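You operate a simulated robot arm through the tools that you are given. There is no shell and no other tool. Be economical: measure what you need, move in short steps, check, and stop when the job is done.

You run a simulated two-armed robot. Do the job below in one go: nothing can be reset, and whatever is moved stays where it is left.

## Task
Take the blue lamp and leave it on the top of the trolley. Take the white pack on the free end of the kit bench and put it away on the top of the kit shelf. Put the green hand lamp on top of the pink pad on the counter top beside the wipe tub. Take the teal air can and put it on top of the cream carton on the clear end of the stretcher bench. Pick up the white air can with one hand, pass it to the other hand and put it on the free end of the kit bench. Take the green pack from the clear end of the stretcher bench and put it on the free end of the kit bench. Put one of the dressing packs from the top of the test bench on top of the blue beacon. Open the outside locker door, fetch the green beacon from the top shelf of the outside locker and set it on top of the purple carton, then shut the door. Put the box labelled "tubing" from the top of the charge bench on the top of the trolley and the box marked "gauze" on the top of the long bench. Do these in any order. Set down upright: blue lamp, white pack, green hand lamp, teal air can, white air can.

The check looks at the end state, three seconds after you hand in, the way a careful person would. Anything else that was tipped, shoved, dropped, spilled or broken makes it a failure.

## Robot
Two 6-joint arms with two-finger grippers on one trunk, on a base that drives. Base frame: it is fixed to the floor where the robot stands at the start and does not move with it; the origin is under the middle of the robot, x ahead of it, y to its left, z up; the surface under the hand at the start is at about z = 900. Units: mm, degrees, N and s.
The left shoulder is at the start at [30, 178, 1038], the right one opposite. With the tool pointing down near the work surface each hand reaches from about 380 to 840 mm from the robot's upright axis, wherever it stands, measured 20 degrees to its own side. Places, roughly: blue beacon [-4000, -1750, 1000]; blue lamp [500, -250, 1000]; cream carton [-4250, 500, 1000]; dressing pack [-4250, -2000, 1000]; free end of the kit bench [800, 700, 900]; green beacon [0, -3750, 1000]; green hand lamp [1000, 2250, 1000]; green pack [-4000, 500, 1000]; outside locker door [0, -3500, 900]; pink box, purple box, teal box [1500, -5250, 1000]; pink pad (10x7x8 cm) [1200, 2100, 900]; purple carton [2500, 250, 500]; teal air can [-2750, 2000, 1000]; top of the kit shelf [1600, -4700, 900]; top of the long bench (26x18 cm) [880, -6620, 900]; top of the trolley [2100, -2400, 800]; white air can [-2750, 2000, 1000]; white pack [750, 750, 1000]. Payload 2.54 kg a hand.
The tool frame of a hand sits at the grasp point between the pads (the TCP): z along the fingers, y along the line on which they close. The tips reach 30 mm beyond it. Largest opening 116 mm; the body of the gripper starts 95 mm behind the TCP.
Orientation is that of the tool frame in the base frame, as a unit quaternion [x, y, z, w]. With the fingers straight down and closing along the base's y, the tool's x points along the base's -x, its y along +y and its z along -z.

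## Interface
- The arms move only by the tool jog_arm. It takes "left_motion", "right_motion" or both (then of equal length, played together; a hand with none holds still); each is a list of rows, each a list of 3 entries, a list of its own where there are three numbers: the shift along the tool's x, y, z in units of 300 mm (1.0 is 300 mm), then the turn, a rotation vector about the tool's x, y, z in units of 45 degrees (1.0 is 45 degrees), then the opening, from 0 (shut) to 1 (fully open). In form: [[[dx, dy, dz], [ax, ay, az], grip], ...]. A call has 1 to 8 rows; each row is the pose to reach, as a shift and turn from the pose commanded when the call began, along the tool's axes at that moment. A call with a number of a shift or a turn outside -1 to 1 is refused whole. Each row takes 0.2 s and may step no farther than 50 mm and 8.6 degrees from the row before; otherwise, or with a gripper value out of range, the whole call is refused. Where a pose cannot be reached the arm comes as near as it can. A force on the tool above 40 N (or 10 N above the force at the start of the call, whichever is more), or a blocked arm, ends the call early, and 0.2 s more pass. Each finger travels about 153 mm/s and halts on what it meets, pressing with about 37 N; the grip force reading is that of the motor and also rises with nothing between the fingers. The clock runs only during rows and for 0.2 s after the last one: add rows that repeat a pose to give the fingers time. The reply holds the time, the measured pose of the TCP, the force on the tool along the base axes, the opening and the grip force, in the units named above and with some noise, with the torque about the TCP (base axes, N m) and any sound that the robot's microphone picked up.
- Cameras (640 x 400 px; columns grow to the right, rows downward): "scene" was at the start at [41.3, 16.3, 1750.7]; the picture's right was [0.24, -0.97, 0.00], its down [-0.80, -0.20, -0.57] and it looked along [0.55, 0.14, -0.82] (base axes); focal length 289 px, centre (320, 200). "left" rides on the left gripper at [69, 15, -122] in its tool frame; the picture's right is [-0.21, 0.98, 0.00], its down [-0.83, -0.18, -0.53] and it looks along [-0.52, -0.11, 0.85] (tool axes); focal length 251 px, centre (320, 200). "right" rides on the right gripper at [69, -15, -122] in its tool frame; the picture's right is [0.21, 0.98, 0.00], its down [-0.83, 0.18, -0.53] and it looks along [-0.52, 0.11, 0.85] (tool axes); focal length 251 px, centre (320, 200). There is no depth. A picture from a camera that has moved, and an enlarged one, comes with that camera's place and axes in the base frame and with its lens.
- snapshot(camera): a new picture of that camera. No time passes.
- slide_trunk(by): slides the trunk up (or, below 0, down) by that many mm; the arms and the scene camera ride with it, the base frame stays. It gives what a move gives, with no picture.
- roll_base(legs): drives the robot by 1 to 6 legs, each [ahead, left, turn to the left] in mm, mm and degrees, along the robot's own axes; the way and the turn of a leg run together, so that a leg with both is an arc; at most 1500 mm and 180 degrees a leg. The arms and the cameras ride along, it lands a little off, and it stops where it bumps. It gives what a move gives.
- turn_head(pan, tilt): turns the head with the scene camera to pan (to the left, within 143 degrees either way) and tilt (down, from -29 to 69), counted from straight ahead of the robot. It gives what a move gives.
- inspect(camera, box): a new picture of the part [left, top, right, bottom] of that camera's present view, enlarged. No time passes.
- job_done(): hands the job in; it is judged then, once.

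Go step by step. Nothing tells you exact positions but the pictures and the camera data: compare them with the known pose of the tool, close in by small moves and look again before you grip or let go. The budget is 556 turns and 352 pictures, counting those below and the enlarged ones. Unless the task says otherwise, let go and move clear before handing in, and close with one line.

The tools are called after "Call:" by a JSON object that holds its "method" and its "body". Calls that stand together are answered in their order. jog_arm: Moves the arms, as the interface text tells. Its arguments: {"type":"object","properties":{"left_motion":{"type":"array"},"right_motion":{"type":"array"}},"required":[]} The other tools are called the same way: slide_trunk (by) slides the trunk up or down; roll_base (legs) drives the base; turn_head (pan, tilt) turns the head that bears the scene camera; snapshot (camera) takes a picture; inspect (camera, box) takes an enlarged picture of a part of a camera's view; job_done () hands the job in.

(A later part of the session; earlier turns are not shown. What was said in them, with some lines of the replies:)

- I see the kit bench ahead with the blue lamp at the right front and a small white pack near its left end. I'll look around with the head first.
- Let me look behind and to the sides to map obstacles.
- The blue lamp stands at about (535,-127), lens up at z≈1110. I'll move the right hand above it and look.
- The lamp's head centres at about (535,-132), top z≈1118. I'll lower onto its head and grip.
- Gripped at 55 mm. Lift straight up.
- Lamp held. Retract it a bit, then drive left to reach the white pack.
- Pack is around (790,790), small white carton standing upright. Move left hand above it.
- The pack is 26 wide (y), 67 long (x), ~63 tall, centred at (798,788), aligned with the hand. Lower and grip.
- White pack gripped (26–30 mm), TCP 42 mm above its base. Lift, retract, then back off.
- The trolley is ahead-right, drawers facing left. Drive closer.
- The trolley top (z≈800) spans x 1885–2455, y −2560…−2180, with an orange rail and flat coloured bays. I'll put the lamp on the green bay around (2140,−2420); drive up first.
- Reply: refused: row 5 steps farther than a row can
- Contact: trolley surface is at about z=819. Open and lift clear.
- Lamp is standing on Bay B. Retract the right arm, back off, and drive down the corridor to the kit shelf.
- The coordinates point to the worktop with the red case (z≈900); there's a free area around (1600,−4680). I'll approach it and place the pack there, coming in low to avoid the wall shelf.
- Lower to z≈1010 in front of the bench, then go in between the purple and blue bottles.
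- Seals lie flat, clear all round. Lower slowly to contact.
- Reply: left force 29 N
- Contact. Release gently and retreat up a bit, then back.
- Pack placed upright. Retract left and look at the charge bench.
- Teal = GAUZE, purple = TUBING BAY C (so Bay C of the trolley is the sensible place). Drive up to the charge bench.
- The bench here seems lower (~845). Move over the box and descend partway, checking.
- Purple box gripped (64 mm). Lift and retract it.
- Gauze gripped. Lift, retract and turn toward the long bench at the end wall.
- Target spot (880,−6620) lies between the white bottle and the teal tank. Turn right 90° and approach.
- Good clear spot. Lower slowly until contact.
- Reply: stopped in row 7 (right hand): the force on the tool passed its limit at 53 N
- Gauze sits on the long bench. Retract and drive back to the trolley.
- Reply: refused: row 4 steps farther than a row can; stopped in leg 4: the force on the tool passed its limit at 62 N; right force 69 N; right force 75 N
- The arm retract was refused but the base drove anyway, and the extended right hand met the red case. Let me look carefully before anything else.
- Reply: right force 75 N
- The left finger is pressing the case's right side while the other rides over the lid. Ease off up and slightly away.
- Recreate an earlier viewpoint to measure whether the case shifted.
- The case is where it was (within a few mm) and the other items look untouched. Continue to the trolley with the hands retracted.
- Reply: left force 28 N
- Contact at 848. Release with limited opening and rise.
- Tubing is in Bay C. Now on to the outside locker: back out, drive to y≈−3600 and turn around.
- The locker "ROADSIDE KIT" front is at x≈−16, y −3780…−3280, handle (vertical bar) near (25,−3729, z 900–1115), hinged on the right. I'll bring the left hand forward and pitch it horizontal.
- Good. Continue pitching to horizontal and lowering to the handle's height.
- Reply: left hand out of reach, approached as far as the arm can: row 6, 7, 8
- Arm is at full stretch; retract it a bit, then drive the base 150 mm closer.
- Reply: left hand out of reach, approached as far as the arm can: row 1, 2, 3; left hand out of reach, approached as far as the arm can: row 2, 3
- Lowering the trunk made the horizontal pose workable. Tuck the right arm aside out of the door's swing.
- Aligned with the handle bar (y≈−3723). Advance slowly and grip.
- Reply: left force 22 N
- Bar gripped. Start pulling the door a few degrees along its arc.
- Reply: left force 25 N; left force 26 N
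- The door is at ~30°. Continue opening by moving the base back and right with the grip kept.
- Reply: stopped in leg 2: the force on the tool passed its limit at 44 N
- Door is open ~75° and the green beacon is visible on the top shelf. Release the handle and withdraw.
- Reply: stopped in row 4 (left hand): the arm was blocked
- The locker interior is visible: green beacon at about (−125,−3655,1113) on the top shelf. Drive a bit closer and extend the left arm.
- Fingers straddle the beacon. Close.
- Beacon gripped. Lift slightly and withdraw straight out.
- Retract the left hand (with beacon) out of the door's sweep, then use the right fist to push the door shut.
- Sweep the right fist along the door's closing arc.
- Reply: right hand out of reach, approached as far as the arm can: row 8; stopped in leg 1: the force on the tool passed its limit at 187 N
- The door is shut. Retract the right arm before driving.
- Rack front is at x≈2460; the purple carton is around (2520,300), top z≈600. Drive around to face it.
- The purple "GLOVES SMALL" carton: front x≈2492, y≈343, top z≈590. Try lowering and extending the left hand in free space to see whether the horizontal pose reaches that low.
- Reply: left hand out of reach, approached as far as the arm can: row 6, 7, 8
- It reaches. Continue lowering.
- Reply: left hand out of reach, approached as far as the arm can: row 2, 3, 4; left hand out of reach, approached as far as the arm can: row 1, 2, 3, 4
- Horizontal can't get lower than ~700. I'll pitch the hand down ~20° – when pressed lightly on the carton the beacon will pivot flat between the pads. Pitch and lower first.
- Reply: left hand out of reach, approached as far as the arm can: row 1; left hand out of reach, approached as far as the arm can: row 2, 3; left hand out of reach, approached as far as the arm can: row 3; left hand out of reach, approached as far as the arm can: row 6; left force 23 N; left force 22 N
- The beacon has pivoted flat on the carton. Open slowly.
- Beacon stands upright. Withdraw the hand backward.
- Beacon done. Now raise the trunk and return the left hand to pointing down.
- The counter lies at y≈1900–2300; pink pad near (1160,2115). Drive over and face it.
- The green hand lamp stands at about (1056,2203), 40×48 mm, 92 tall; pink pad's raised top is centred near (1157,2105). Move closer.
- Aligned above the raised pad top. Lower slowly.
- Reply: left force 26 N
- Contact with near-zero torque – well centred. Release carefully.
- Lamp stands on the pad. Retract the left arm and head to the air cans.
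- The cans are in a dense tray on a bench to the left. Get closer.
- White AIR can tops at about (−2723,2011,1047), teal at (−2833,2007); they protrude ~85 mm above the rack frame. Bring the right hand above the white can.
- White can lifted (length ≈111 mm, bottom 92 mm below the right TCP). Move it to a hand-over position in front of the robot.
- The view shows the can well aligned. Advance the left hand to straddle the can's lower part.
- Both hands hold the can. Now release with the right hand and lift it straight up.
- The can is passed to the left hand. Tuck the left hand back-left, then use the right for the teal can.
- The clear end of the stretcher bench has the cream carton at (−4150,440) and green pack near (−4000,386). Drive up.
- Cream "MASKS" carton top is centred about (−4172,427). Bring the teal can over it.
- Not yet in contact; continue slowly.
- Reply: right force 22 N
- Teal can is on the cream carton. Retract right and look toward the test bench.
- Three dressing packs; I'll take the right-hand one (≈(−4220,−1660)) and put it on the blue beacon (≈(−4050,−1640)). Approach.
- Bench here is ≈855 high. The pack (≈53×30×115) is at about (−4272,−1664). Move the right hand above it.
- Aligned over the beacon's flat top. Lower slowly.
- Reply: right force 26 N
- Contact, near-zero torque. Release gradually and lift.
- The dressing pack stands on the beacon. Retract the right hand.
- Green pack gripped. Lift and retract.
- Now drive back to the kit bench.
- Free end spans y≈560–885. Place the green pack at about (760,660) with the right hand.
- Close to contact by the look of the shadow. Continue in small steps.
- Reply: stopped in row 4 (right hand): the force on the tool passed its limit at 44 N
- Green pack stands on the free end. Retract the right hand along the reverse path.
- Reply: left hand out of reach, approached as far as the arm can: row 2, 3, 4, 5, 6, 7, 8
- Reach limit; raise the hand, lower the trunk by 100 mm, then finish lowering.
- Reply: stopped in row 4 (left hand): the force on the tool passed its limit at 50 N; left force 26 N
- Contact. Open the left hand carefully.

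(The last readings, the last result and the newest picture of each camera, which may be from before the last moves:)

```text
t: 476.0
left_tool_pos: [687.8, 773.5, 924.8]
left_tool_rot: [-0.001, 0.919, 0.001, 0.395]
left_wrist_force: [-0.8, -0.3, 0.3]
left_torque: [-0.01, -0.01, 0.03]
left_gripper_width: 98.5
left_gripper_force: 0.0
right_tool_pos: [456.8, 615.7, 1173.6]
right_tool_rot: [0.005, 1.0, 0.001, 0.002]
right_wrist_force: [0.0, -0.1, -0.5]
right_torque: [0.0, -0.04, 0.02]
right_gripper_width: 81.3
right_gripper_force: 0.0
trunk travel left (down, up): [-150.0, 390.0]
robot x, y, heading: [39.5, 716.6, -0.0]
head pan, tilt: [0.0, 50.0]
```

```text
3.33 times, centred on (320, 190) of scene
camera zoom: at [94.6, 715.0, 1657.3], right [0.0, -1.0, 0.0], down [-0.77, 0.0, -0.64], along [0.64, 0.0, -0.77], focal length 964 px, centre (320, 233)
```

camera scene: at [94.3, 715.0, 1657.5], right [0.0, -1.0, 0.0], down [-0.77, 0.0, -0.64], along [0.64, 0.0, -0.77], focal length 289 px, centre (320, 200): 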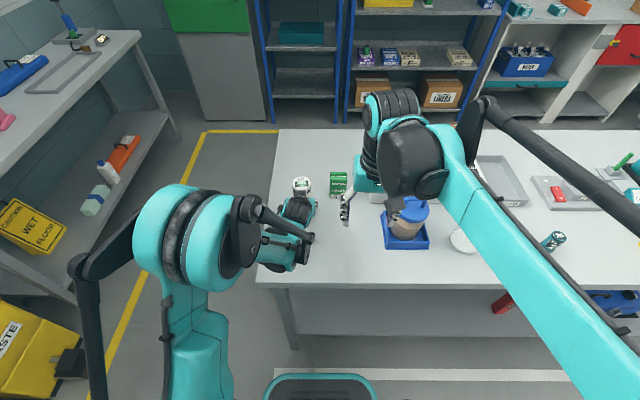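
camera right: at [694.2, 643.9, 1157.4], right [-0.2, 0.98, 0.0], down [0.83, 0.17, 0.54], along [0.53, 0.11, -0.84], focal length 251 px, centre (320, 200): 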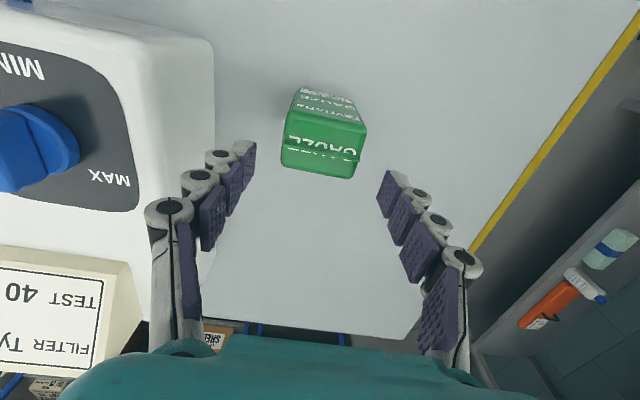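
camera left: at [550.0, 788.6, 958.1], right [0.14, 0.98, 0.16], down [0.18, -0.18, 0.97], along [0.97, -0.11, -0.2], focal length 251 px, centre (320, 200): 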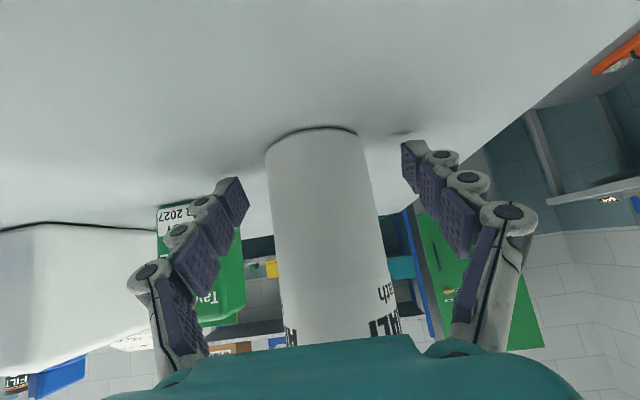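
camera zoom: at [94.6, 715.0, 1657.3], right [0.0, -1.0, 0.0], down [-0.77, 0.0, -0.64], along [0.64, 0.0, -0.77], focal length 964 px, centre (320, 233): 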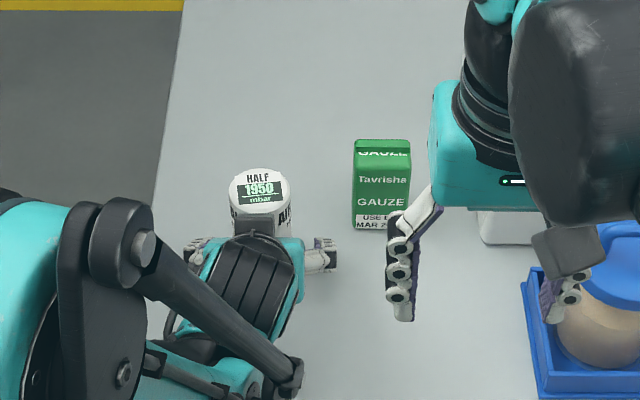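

White can stands. Withdraw the left hand back and up.

Call:
{"method": "jog_arm", "body": {"left_motion": [[[0.03, 0, -0.06], [0, 0, 0], 0.9], [[0.05, 0, -0.18], [0, 0, 0], 0.9], [[0.05, 0, -0.33], [0, 0, 0], 0.9], [[0.05, 0, -0.48], [0, 0, 0], 0.9], [[0.05, 0, -0.63], [0, 0, 0], 0.9], [[0.05, 0, -0.75], [0, 0, 0], 0.9]]}}

Call:
{"method": "inspect", "body": {"camera": "scene", "box": [250, 130, 390, 250]}}

```text
t: 477.4
left_tool_pos: [509.9, 774.3, 1069.0]
left_tool_rot: [-0.001, 0.918, 0.001, 0.396]
left_wrist_force: [-0.3, -0.4, 0.7]
left_torque: [-0.04, 0.0, 0.01]
left_gripper_width: 104.5
left_gripper_force: 0.5
right_tool_pos: [455.1, 616.8, 1174.0]
right_tool_rot: [0.005, 1.0, 0.0, 0.003]
right_wrist_force: [-0.8, 0.2, 0.0]
right_torque: [0.01, -0.04, -0.01]
right_gripper_width: 81.4
right_gripper_force: 0.0
trunk travel left (down, up): [-150.0, 390.0]
robot x, y, heading: [46.2, 714.7, 0.2]
head pan, tilt: [0.0, 50.0]
```

```text
3.33 times, centred on (320, 190) of scene
camera zoom: at [92.9, 715.6, 1657.4], right [0.01, -1.0, 0.0], down [-0.77, 0.0, -0.64], along [0.64, 0.0, -0.77], focal length 964 px, centre (320, 233)
```

zoom: 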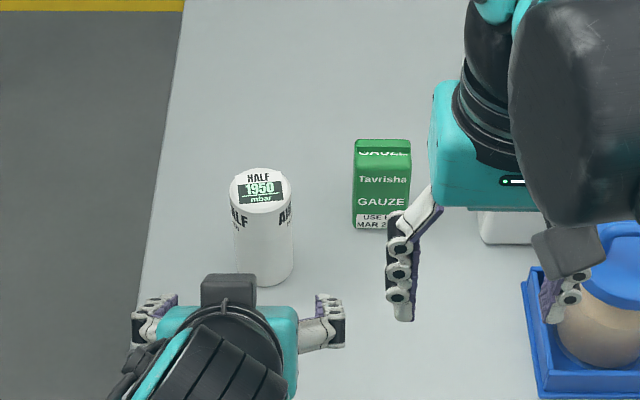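

All placements seem done. I'll back off and restore the arms, then make a check trip past the trolley, locker and charge bench (after the earlier arm contact).

Call:
{"method": "roll_base", "body": {"legs": [[-350, 0, 0]]}}

Call:
{"method": "slide_trunk", "body": {"by": 100}}

Call:
{"method": "jog_arm", "body": {"left_motion": [[[0, 0, 0], [0, 0.17, 0], 0.7], [[0, 0, 0], [0, 0.34, 0], 0.7], [[0, 0, 0], [0, 0.51, 0], 0.6], [[0, 0, 0], [0, 0.68, 0], 0.5], [[0, 0, 0], [0, 0.85, 0], 0.5], [[0, 0, 0], [0, 1, 0], 0.5]]}}

Call:
{"method": "turn_head", "body": {"pan": 0, "tilt": 35}}

Call:
{"method": "snapshot", "body": {"camera": "scene"}}

```text
t: 479.7
left_tool_pos: [159.2, 773.0, 1067.3]
left_tool_rot: [-0.001, 0.918, 0.0, 0.397]
left_wrist_force: [-0.4, -0.7, 0.2]
left_torque: [-0.01, 0.0, 0.01]
left_gripper_width: 104.5
left_gripper_force: 0.1
right_tool_pos: [103.9, 614.5, 1174.5]
right_tool_rot: [0.004, 1.0, 0.0, 0.002]
right_wrist_force: [-0.2, -1.0, -0.4]
right_torque: [0.01, -0.05, -0.01]
right_gripper_width: 81.3
right_gripper_force: 0.0
trunk travel left (down, up): [-150.0, 390.0]
robot x, y, heading: [-306.7, 710.9, -0.1]
head pan, tilt: [0.0, 50.0]
```

```text
t: 481.0
left_tool_pos: [160.7, 771.1, 1167.9]
left_tool_rot: [-0.001, 0.918, 0.0, 0.396]
left_wrist_force: [0.3, 0.6, -0.4]
left_torque: [0.02, 0.0, 0.02]
left_gripper_width: 104.6
left_gripper_force: 0.0
right_tool_pos: [107.2, 614.8, 1272.2]
right_tool_rot: [0.005, 1.0, 0.001, 0.002]
right_wrist_force: [0.1, 0.2, 0.3]
right_torque: [0.03, -0.04, 0.01]
right_gripper_width: 81.3
right_gripper_force: 0.0
trunk travel left (down, up): [-250.0, 290.0]
robot x, y, heading: [-305.3, 710.8, 0.3]
head pan, tilt: [0.0, 50.0]
```

```text
t: 482.4
left_tool_pos: [161.0, 773.2, 1167.5]
left_tool_rot: [-0.001, 1.0, -0.001, 0.013]
left_wrist_force: [0.6, 0.2, -0.1]
left_torque: [0.0, 0.03, 0.0]
left_gripper_width: 58.1
left_gripper_force: 0.2
right_tool_pos: [106.7, 614.5, 1273.5]
right_tool_rot: [0.005, 1.0, 0.0, 0.001]
right_wrist_force: [0.5, -0.3, 0.1]
right_torque: [0.0, 0.01, 0.03]
right_gripper_width: 81.3
right_gripper_force: 0.1
trunk travel left (down, up): [-250.0, 290.0]
robot x, y, heading: [-309.0, 713.9, 0.3]
head pan, tilt: [0.0, 50.0]
```

```text
t: 483.2
left_tool_pos: [160.5, 772.6, 1166.8]
left_tool_rot: [-0.002, 1.0, 0.0, 0.015]
left_wrist_force: [-0.6, 0.3, 0.1]
left_torque: [-0.01, 0.04, 0.01]
left_gripper_width: 58.0
left_gripper_force: 0.2
right_tool_pos: [105.8, 614.6, 1272.6]
right_tool_rot: [0.005, 1.0, 0.0, 0.002]
right_wrist_force: [0.1, 1.0, -0.6]
right_torque: [0.0, 0.01, 0.01]
right_gripper_width: 81.1
right_gripper_force: 0.0
trunk travel left (down, up): [-250.0, 290.0]
robot x, y, heading: [-303.1, 714.4, 0.5]
head pan, tilt: [0.0, 35.0]
```

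```text
138 pictures are left
camera scene: at [-246.3, 713.2, 1779.0], right [0.01, -1.0, 0.0], down [-0.57, 0.0, -0.82], along [0.82, 0.0, -0.57], focal length 289 px, centre (320, 200)
```

scene: 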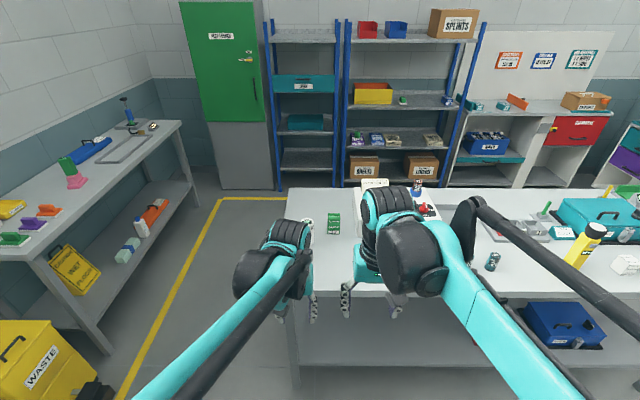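

Call:
{"method": "roll_base", "body": {"legs": [[0, -1200, 0], [0, -1150, 0], [1120, 0, -0.5]]}}

Call:
{"method": "turn_head", "body": {"pan": -30, "tilt": 30}}

Call:
{"method": "snapshot", "body": {"camera": "scene"}}

```text
t: 500.0
left_tool_pos: [1338.5, -1498.3, 1167.6]
left_tool_rot: [-0.014, 1.0, 0.0, 0.014]
left_wrist_force: [0.6, 1.2, -0.7]
left_torque: [0.01, -0.02, -0.03]
left_gripper_width: 57.9
left_gripper_force: 0.2
right_tool_pos: [1288.0, -1656.1, 1273.1]
right_tool_rot: [-0.007, 1.0, 0.0, 0.002]
right_wrist_force: [-0.4, -1.0, -0.8]
right_torque: [-0.02, 0.0, 0.05]
right_gripper_width: 81.3
right_gripper_force: 0.0
trunk travel left (down, up): [-250.0, 290.0]
robot x, y, heading: [878.8, -1567.0, 1.8]
head pan, tilt: [0.0, 35.0]
```

```text
t: 500.9
left_tool_pos: [1340.2, -1498.3, 1167.7]
left_tool_rot: [-0.014, 1.0, 0.0, 0.013]
left_wrist_force: [-0.1, -0.4, 0.6]
left_torque: [0.04, 0.03, -0.02]
left_gripper_width: 58.0
left_gripper_force: 0.0
right_tool_pos: [1287.6, -1656.6, 1274.1]
right_tool_rot: [-0.007, 1.0, 0.001, 0.002]
right_wrist_force: [0.7, 0.1, -0.6]
right_torque: [-0.03, 0.0, -0.03]
right_gripper_width: 81.5
right_gripper_force: 0.0
trunk travel left (down, up): [-250.0, 290.0]
robot x, y, heading: [874.4, -1568.6, 1.8]
head pan, tilt: [-30.0, 30.0]
```

```text
137 pictures are left
camera scene: at [926.1, -1612.1, 1786.9], right [-0.47, -0.88, 0.0], down [-0.44, 0.24, -0.87], along [0.76, -0.41, -0.5], focal length 289 px, centre (320, 200)
```

scene: 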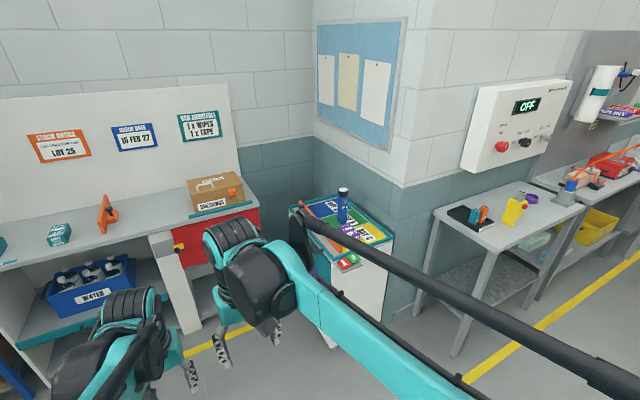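

Call:
{"method": "roll_base", "body": {"legs": [[-80, 0, -1.8], [0, -1400, 0], [0, -1250, 0]]}}

Call:
{"method": "turn_head", "body": {"pan": -20, "tilt": 30}}

Call:
{"method": "snapshot", "body": {"camera": "scene"}}

Call:
{"method": "turn_head", "body": {"pan": 143, "tilt": 25}}

Call:
{"method": "snapshot", "body": {"camera": "scene"}}

```text
t: 514.5
left_tool_pos: [1259.4, -4182.1, 1167.2]
left_tool_rot: [0.008, 1.0, -0.001, 0.014]
left_wrist_force: [0.0, 0.5, -0.2]
left_torque: [0.02, 0.03, -0.01]
left_gripper_width: 57.8
left_gripper_force: 0.0
right_tool_pos: [1201.2, -4338.0, 1274.0]
right_tool_rot: [0.014, 1.0, 0.0, 0.001]
right_wrist_force: [0.0, 0.4, 0.4]
right_torque: [0.01, -0.02, 0.0]
right_gripper_width: 81.2
right_gripper_force: 0.0
trunk travel left (down, up): [-250.0, 290.0]
robot x, y, heading: [790.6, -4235.2, -0.8]
head pan, tilt: [-30.0, 30.0]
```

```text
t: 515.2
left_tool_pos: [1260.9, -4182.6, 1169.0]
left_tool_rot: [0.008, 1.0, 0.0, 0.013]
left_wrist_force: [0.1, -0.1, -0.5]
left_torque: [0.01, 0.01, -0.04]
left_gripper_width: 57.9
left_gripper_force: 0.0
right_tool_pos: [1202.0, -4338.8, 1274.7]
right_tool_rot: [0.014, 1.0, 0.0, 0.002]
right_wrist_force: [-0.2, 0.7, -0.4]
right_torque: [-0.07, 0.0, -0.03]
right_gripper_width: 81.3
right_gripper_force: 0.1
trunk travel left (down, up): [-250.0, 290.0]
robot x, y, heading: [791.4, -4226.2, -0.5]
head pan, tilt: [-20.0, 30.0]
```

```text
136 pictures are left
camera scene: at [849.3, -4264.0, 1786.9], right [-0.36, -0.93, 0.0], down [-0.47, 0.18, -0.87], along [0.81, -0.31, -0.5], focal length 289 px, centre (320, 200)
```

scene: 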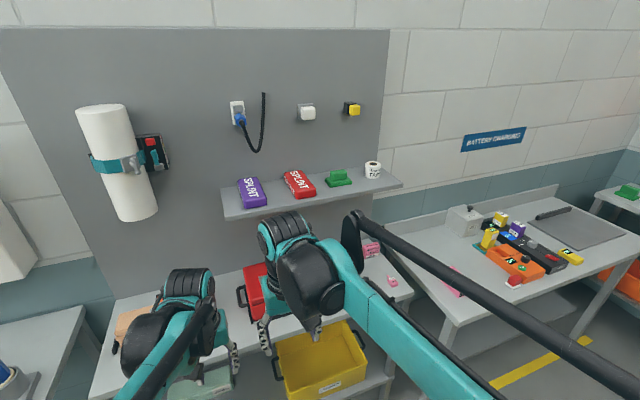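

```text
t: 517.7
left_tool_pos: [1260.4, -4182.3, 1167.8]
left_tool_rot: [0.008, 1.0, 0.0, 0.015]
left_wrist_force: [0.6, 0.0, 0.0]
left_torque: [-0.02, 0.02, -0.03]
left_gripper_width: 58.1
left_gripper_force: 0.1
right_tool_pos: [1201.5, -4338.6, 1272.9]
right_tool_rot: [0.014, 1.0, 0.001, 0.001]
right_wrist_force: [0.3, -0.4, -0.1]
right_torque: [-0.02, -0.02, 0.0]
right_gripper_width: 81.0
right_gripper_force: 0.1
trunk travel left (down, up): [-250.0, 290.0]
robot x, y, heading: [795.8, -4234.0, -0.7]
head pan, tilt: [143.0, 25.0]
```

```text
135 pictures are left
camera scene: at [692.0, -4175.5, 1794.9], right [0.61, 0.79, 0.0], down [0.33, -0.26, -0.91], along [-0.72, 0.56, -0.42], focal length 289 px, centre (320, 200)
```

scene: 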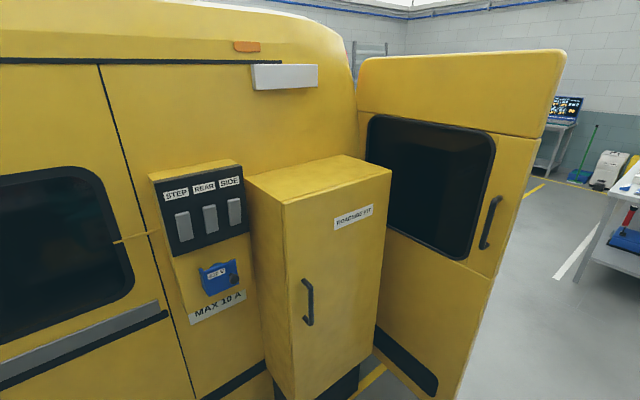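

Call:
{"method": "inspect", "body": {"camera": "scene", "box": [240, 150, 400, 300]}}

```text
2.67 times, centred on (320, 225) of scene
camera zoom: at [692.0, -4175.5, 1794.9], right [0.61, 0.79, 0.0], down [0.33, -0.26, -0.91], along [-0.72, 0.56, -0.42], focal length 771 px, centre (320, 133)
```

zoom: 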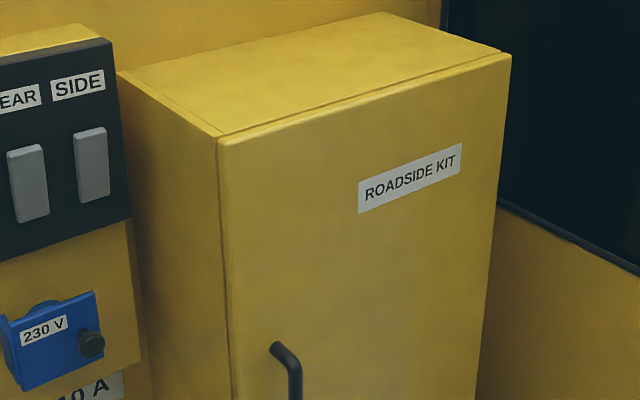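

Locker door is flush. Compare the kit shelf and charge bench with the earlier viewpoints.

Call:
{"method": "roll_base", "body": {"legs": [[12, -432, 0.9]]}}

Call:
{"method": "turn_head", "body": {"pan": 10, "tilt": 35}}

Call:
{"method": "inspect", "body": {"camera": "scene", "box": [120, 130, 460, 340]}}

Call:
{"method": "roll_base", "body": {"legs": [[0, -597, 0.5]]}}

Call:
{"method": "turn_head", "body": {"pan": 0, "tilt": 45}}

Call:
{"method": "snapshot", "body": {"camera": "scene"}}

```text
t: 520.4
left_tool_pos: [1269.9, -4603.4, 1167.3]
left_tool_rot: [-0.002, 1.0, 0.001, 0.014]
left_wrist_force: [0.1, 0.2, 0.0]
left_torque: [0.02, 0.02, -0.01]
left_gripper_width: 58.0
left_gripper_force: 0.1
right_tool_pos: [1214.5, -4759.5, 1273.1]
right_tool_rot: [0.005, 1.0, 0.0, 0.001]
right_wrist_force: [-0.7, 0.1, 0.5]
right_torque: [0.0, -0.01, -0.03]
right_gripper_width: 81.5
right_gripper_force: 0.0
trunk travel left (down, up): [-250.0, 290.0]
robot x, y, heading: [801.9, -4661.3, 0.2]
head pan, tilt: [143.0, 25.0]
```

```text
t: 522.5
left_tool_pos: [1269.6, -4601.7, 1168.3]
left_tool_rot: [-0.003, 1.0, -0.001, 0.014]
left_wrist_force: [1.1, 0.5, -0.3]
left_torque: [0.0, -0.03, -0.01]
left_gripper_width: 58.0
left_gripper_force: 0.1
right_tool_pos: [1214.7, -4760.2, 1273.3]
right_tool_rot: [0.006, 1.0, 0.0, 0.002]
right_wrist_force: [0.0, -0.8, -0.5]
right_torque: [-0.01, 0.02, -0.02]
right_gripper_width: 81.4
right_gripper_force: 0.1
trunk travel left (down, up): [-250.0, 290.0]
robot x, y, heading: [806.3, -4659.5, 0.2]
head pan, tilt: [10.0, 35.0]
```

```text
1.88 times, centred on (290, 235) of scene
camera zoom: at [861.3, -4645.8, 1779.1], right [0.18, -0.98, 0.0], down [-0.56, -0.1, -0.82], along [0.81, 0.15, -0.57], focal length 544 px, centre (376, 134)
```

zoom: 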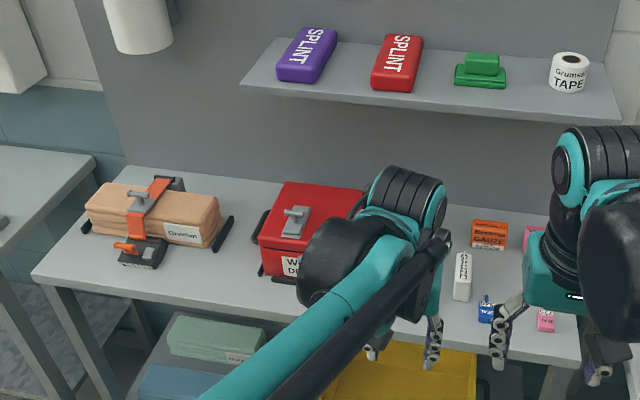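

```text
t: 525.8
left_tool_pos: [1273.3, -5181.0, 1167.0]
left_tool_rot: [-0.003, 1.0, 0.001, 0.014]
left_wrist_force: [0.3, -0.3, -0.7]
left_torque: [0.04, 0.02, 0.0]
left_gripper_width: 58.1
left_gripper_force: 0.0
right_tool_pos: [1218.9, -5339.2, 1273.1]
right_tool_rot: [0.004, 1.0, 0.001, 0.002]
right_wrist_force: [0.5, -0.4, -0.1]
right_torque: [0.04, -0.05, -0.01]
right_gripper_width: 81.2
right_gripper_force: 0.1
trunk travel left (down, up): [-250.0, 290.0]
robot x, y, heading: [812.0, -5240.6, 0.7]
head pan, tilt: [10.0, 35.0]
```

```text
t: 526.5
left_tool_pos: [1273.9, -5180.9, 1167.8]
left_tool_rot: [-0.003, 1.0, 0.0, 0.014]
left_wrist_force: [0.0, -0.4, 0.2]
left_torque: [-0.02, -0.03, -0.04]
left_gripper_width: 58.1
left_gripper_force: 0.0
right_tool_pos: [1218.9, -5338.1, 1272.9]
right_tool_rot: [0.002, 1.0, 0.001, 0.002]
right_wrist_force: [-1.1, 0.2, 0.0]
right_torque: [-0.04, 0.02, -0.01]
right_gripper_width: 81.2
right_gripper_force: 0.0
trunk travel left (down, up): [-250.0, 290.0]
robot x, y, heading: [807.3, -5240.4, 0.3]
head pan, tilt: [0.0, 45.0]
```

```text
132 pictures are left
camera scene: at [860.0, -5241.5, 1764.3], right [0.01, -1.0, 0.0], down [-0.71, -0.01, -0.71], along [0.71, 0.01, -0.71], focal length 289 px, centre (320, 200)
```

scene: 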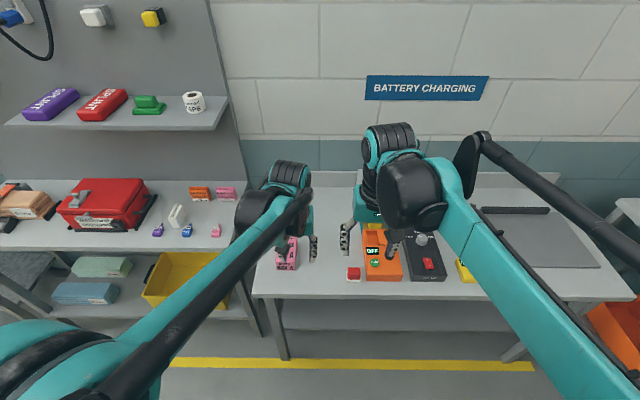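

Call:
{"method": "inspect", "body": {"camera": "scene", "box": [0, 160, 240, 300]}}

```text
2.67 times, centred on (120, 230) of scene
camera zoom: at [860.0, -5241.5, 1764.3], right [0.01, -1.0, 0.0], down [-0.71, -0.01, -0.71], along [0.71, 0.01, -0.71], focal length 771 px, centre (853, 120)
```

zoom: 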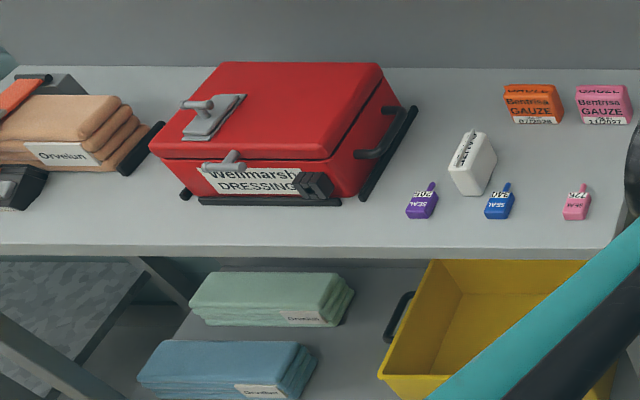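

Everything looks upright. I want to compare the red case with its rails exactly as before, so I'll move the left hand aside and revisit that viewpoint.

Call:
{"method": "jog_arm", "body": {"left_motion": [[[0.08, 0.11, -0.05], [0, 0, 0], 0.5], [[0.16, 0.22, -0.1], [0, 0, 0], 0.5], [[0.24, 0.33, -0.15], [0, 0, 0], 0.5], [[0.31, 0.44, -0.17], [0, 0, 0], 0.5]]}}

Call:
{"method": "roll_base", "body": {"legs": [[-2, 568, 0]]}}

Call:
{"method": "turn_head", "body": {"pan": 10, "tilt": 35}}

Call:
{"method": "inspect", "body": {"camera": "scene", "box": [120, 130, 460, 340]}}

```text
t: 527.5
left_tool_pos: [1178.1, -5050.0, 1217.5]
left_tool_rot: [-0.003, 1.0, 0.0, 0.015]
left_wrist_force: [-0.1, 0.7, -0.1]
left_torque: [-0.03, 0.02, 0.0]
left_gripper_width: 57.8
left_gripper_force: 0.1
right_tool_pos: [1217.1, -5338.6, 1273.1]
right_tool_rot: [0.003, 1.0, 0.0, 0.003]
right_wrist_force: [0.3, 0.3, -0.1]
right_torque: [0.04, -0.04, -0.03]
right_gripper_width: 81.1
right_gripper_force: 0.0
trunk travel left (down, up): [-250.0, 290.0]
robot x, y, heading: [809.6, -5239.6, 0.6]
head pan, tilt: [0.0, 45.0]
```

```text
t: 530.7
left_tool_pos: [1172.5, -4495.4, 1217.2]
left_tool_rot: [-0.002, 1.0, 0.0, 0.014]
left_wrist_force: [0.0, -0.8, 0.5]
left_torque: [-0.03, -0.01, -0.02]
left_gripper_width: 57.9
left_gripper_force: 0.1
right_tool_pos: [1212.3, -4785.1, 1274.3]
right_tool_rot: [0.005, 1.0, 0.0, 0.002]
right_wrist_force: [0.2, 0.3, -0.2]
right_torque: [-0.05, 0.02, 0.01]
right_gripper_width: 81.2
right_gripper_force: 0.0
trunk travel left (down, up): [-250.0, 290.0]
robot x, y, heading: [798.9, -4686.5, 0.3]
head pan, tilt: [0.0, 45.0]
```

```text
t: 531.5
left_tool_pos: [1173.6, -4497.3, 1217.9]
left_tool_rot: [-0.001, 1.0, 0.0, 0.015]
left_wrist_force: [-0.7, -0.8, -0.7]
left_torque: [0.0, 0.02, 0.01]
left_gripper_width: 58.1
left_gripper_force: 0.1
right_tool_pos: [1212.1, -4786.5, 1272.8]
right_tool_rot: [0.004, 1.0, 0.0, 0.001]
right_wrist_force: [0.2, -0.2, -0.1]
right_torque: [0.0, -0.01, 0.0]
right_gripper_width: 81.0
right_gripper_force: 0.1
trunk travel left (down, up): [-250.0, 290.0]
robot x, y, heading: [805.4, -4683.5, 0.3]
head pan, tilt: [10.0, 35.0]
```

```text
1.88 times, centred on (290, 235) of scene
camera zoom: at [859.4, -4672.3, 1779.1], right [0.18, -0.98, 0.0], down [-0.56, -0.1, -0.82], along [0.81, 0.15, -0.57], focal length 544 px, centre (376, 134)
```

zoom: 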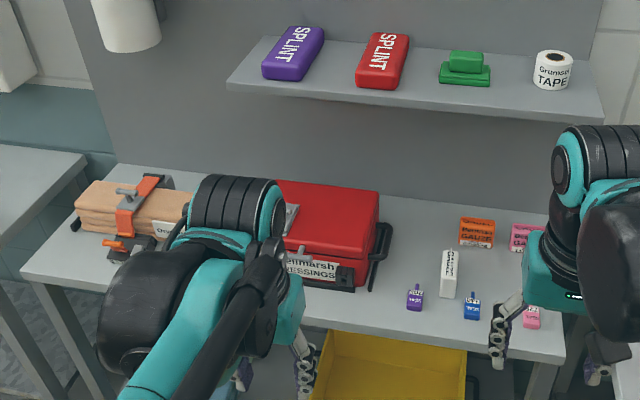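

The case, boxes and devices are unchanged relative to their neighbours, and all tasks are in place with the hands clear. Handing in.

Call:
{"method": "job_done", "body": {}}

```text
The job is handed in.
```

I finished all the tasks and handed the job in, but the result hasn't come back. The last pictures show everything standing where it belongs and the locker door shut. One mishap: while I was driving from the long bench, my extended right hand bumped the red case on the kit shelf, but later pictures show it moved no more than about 4 mm.
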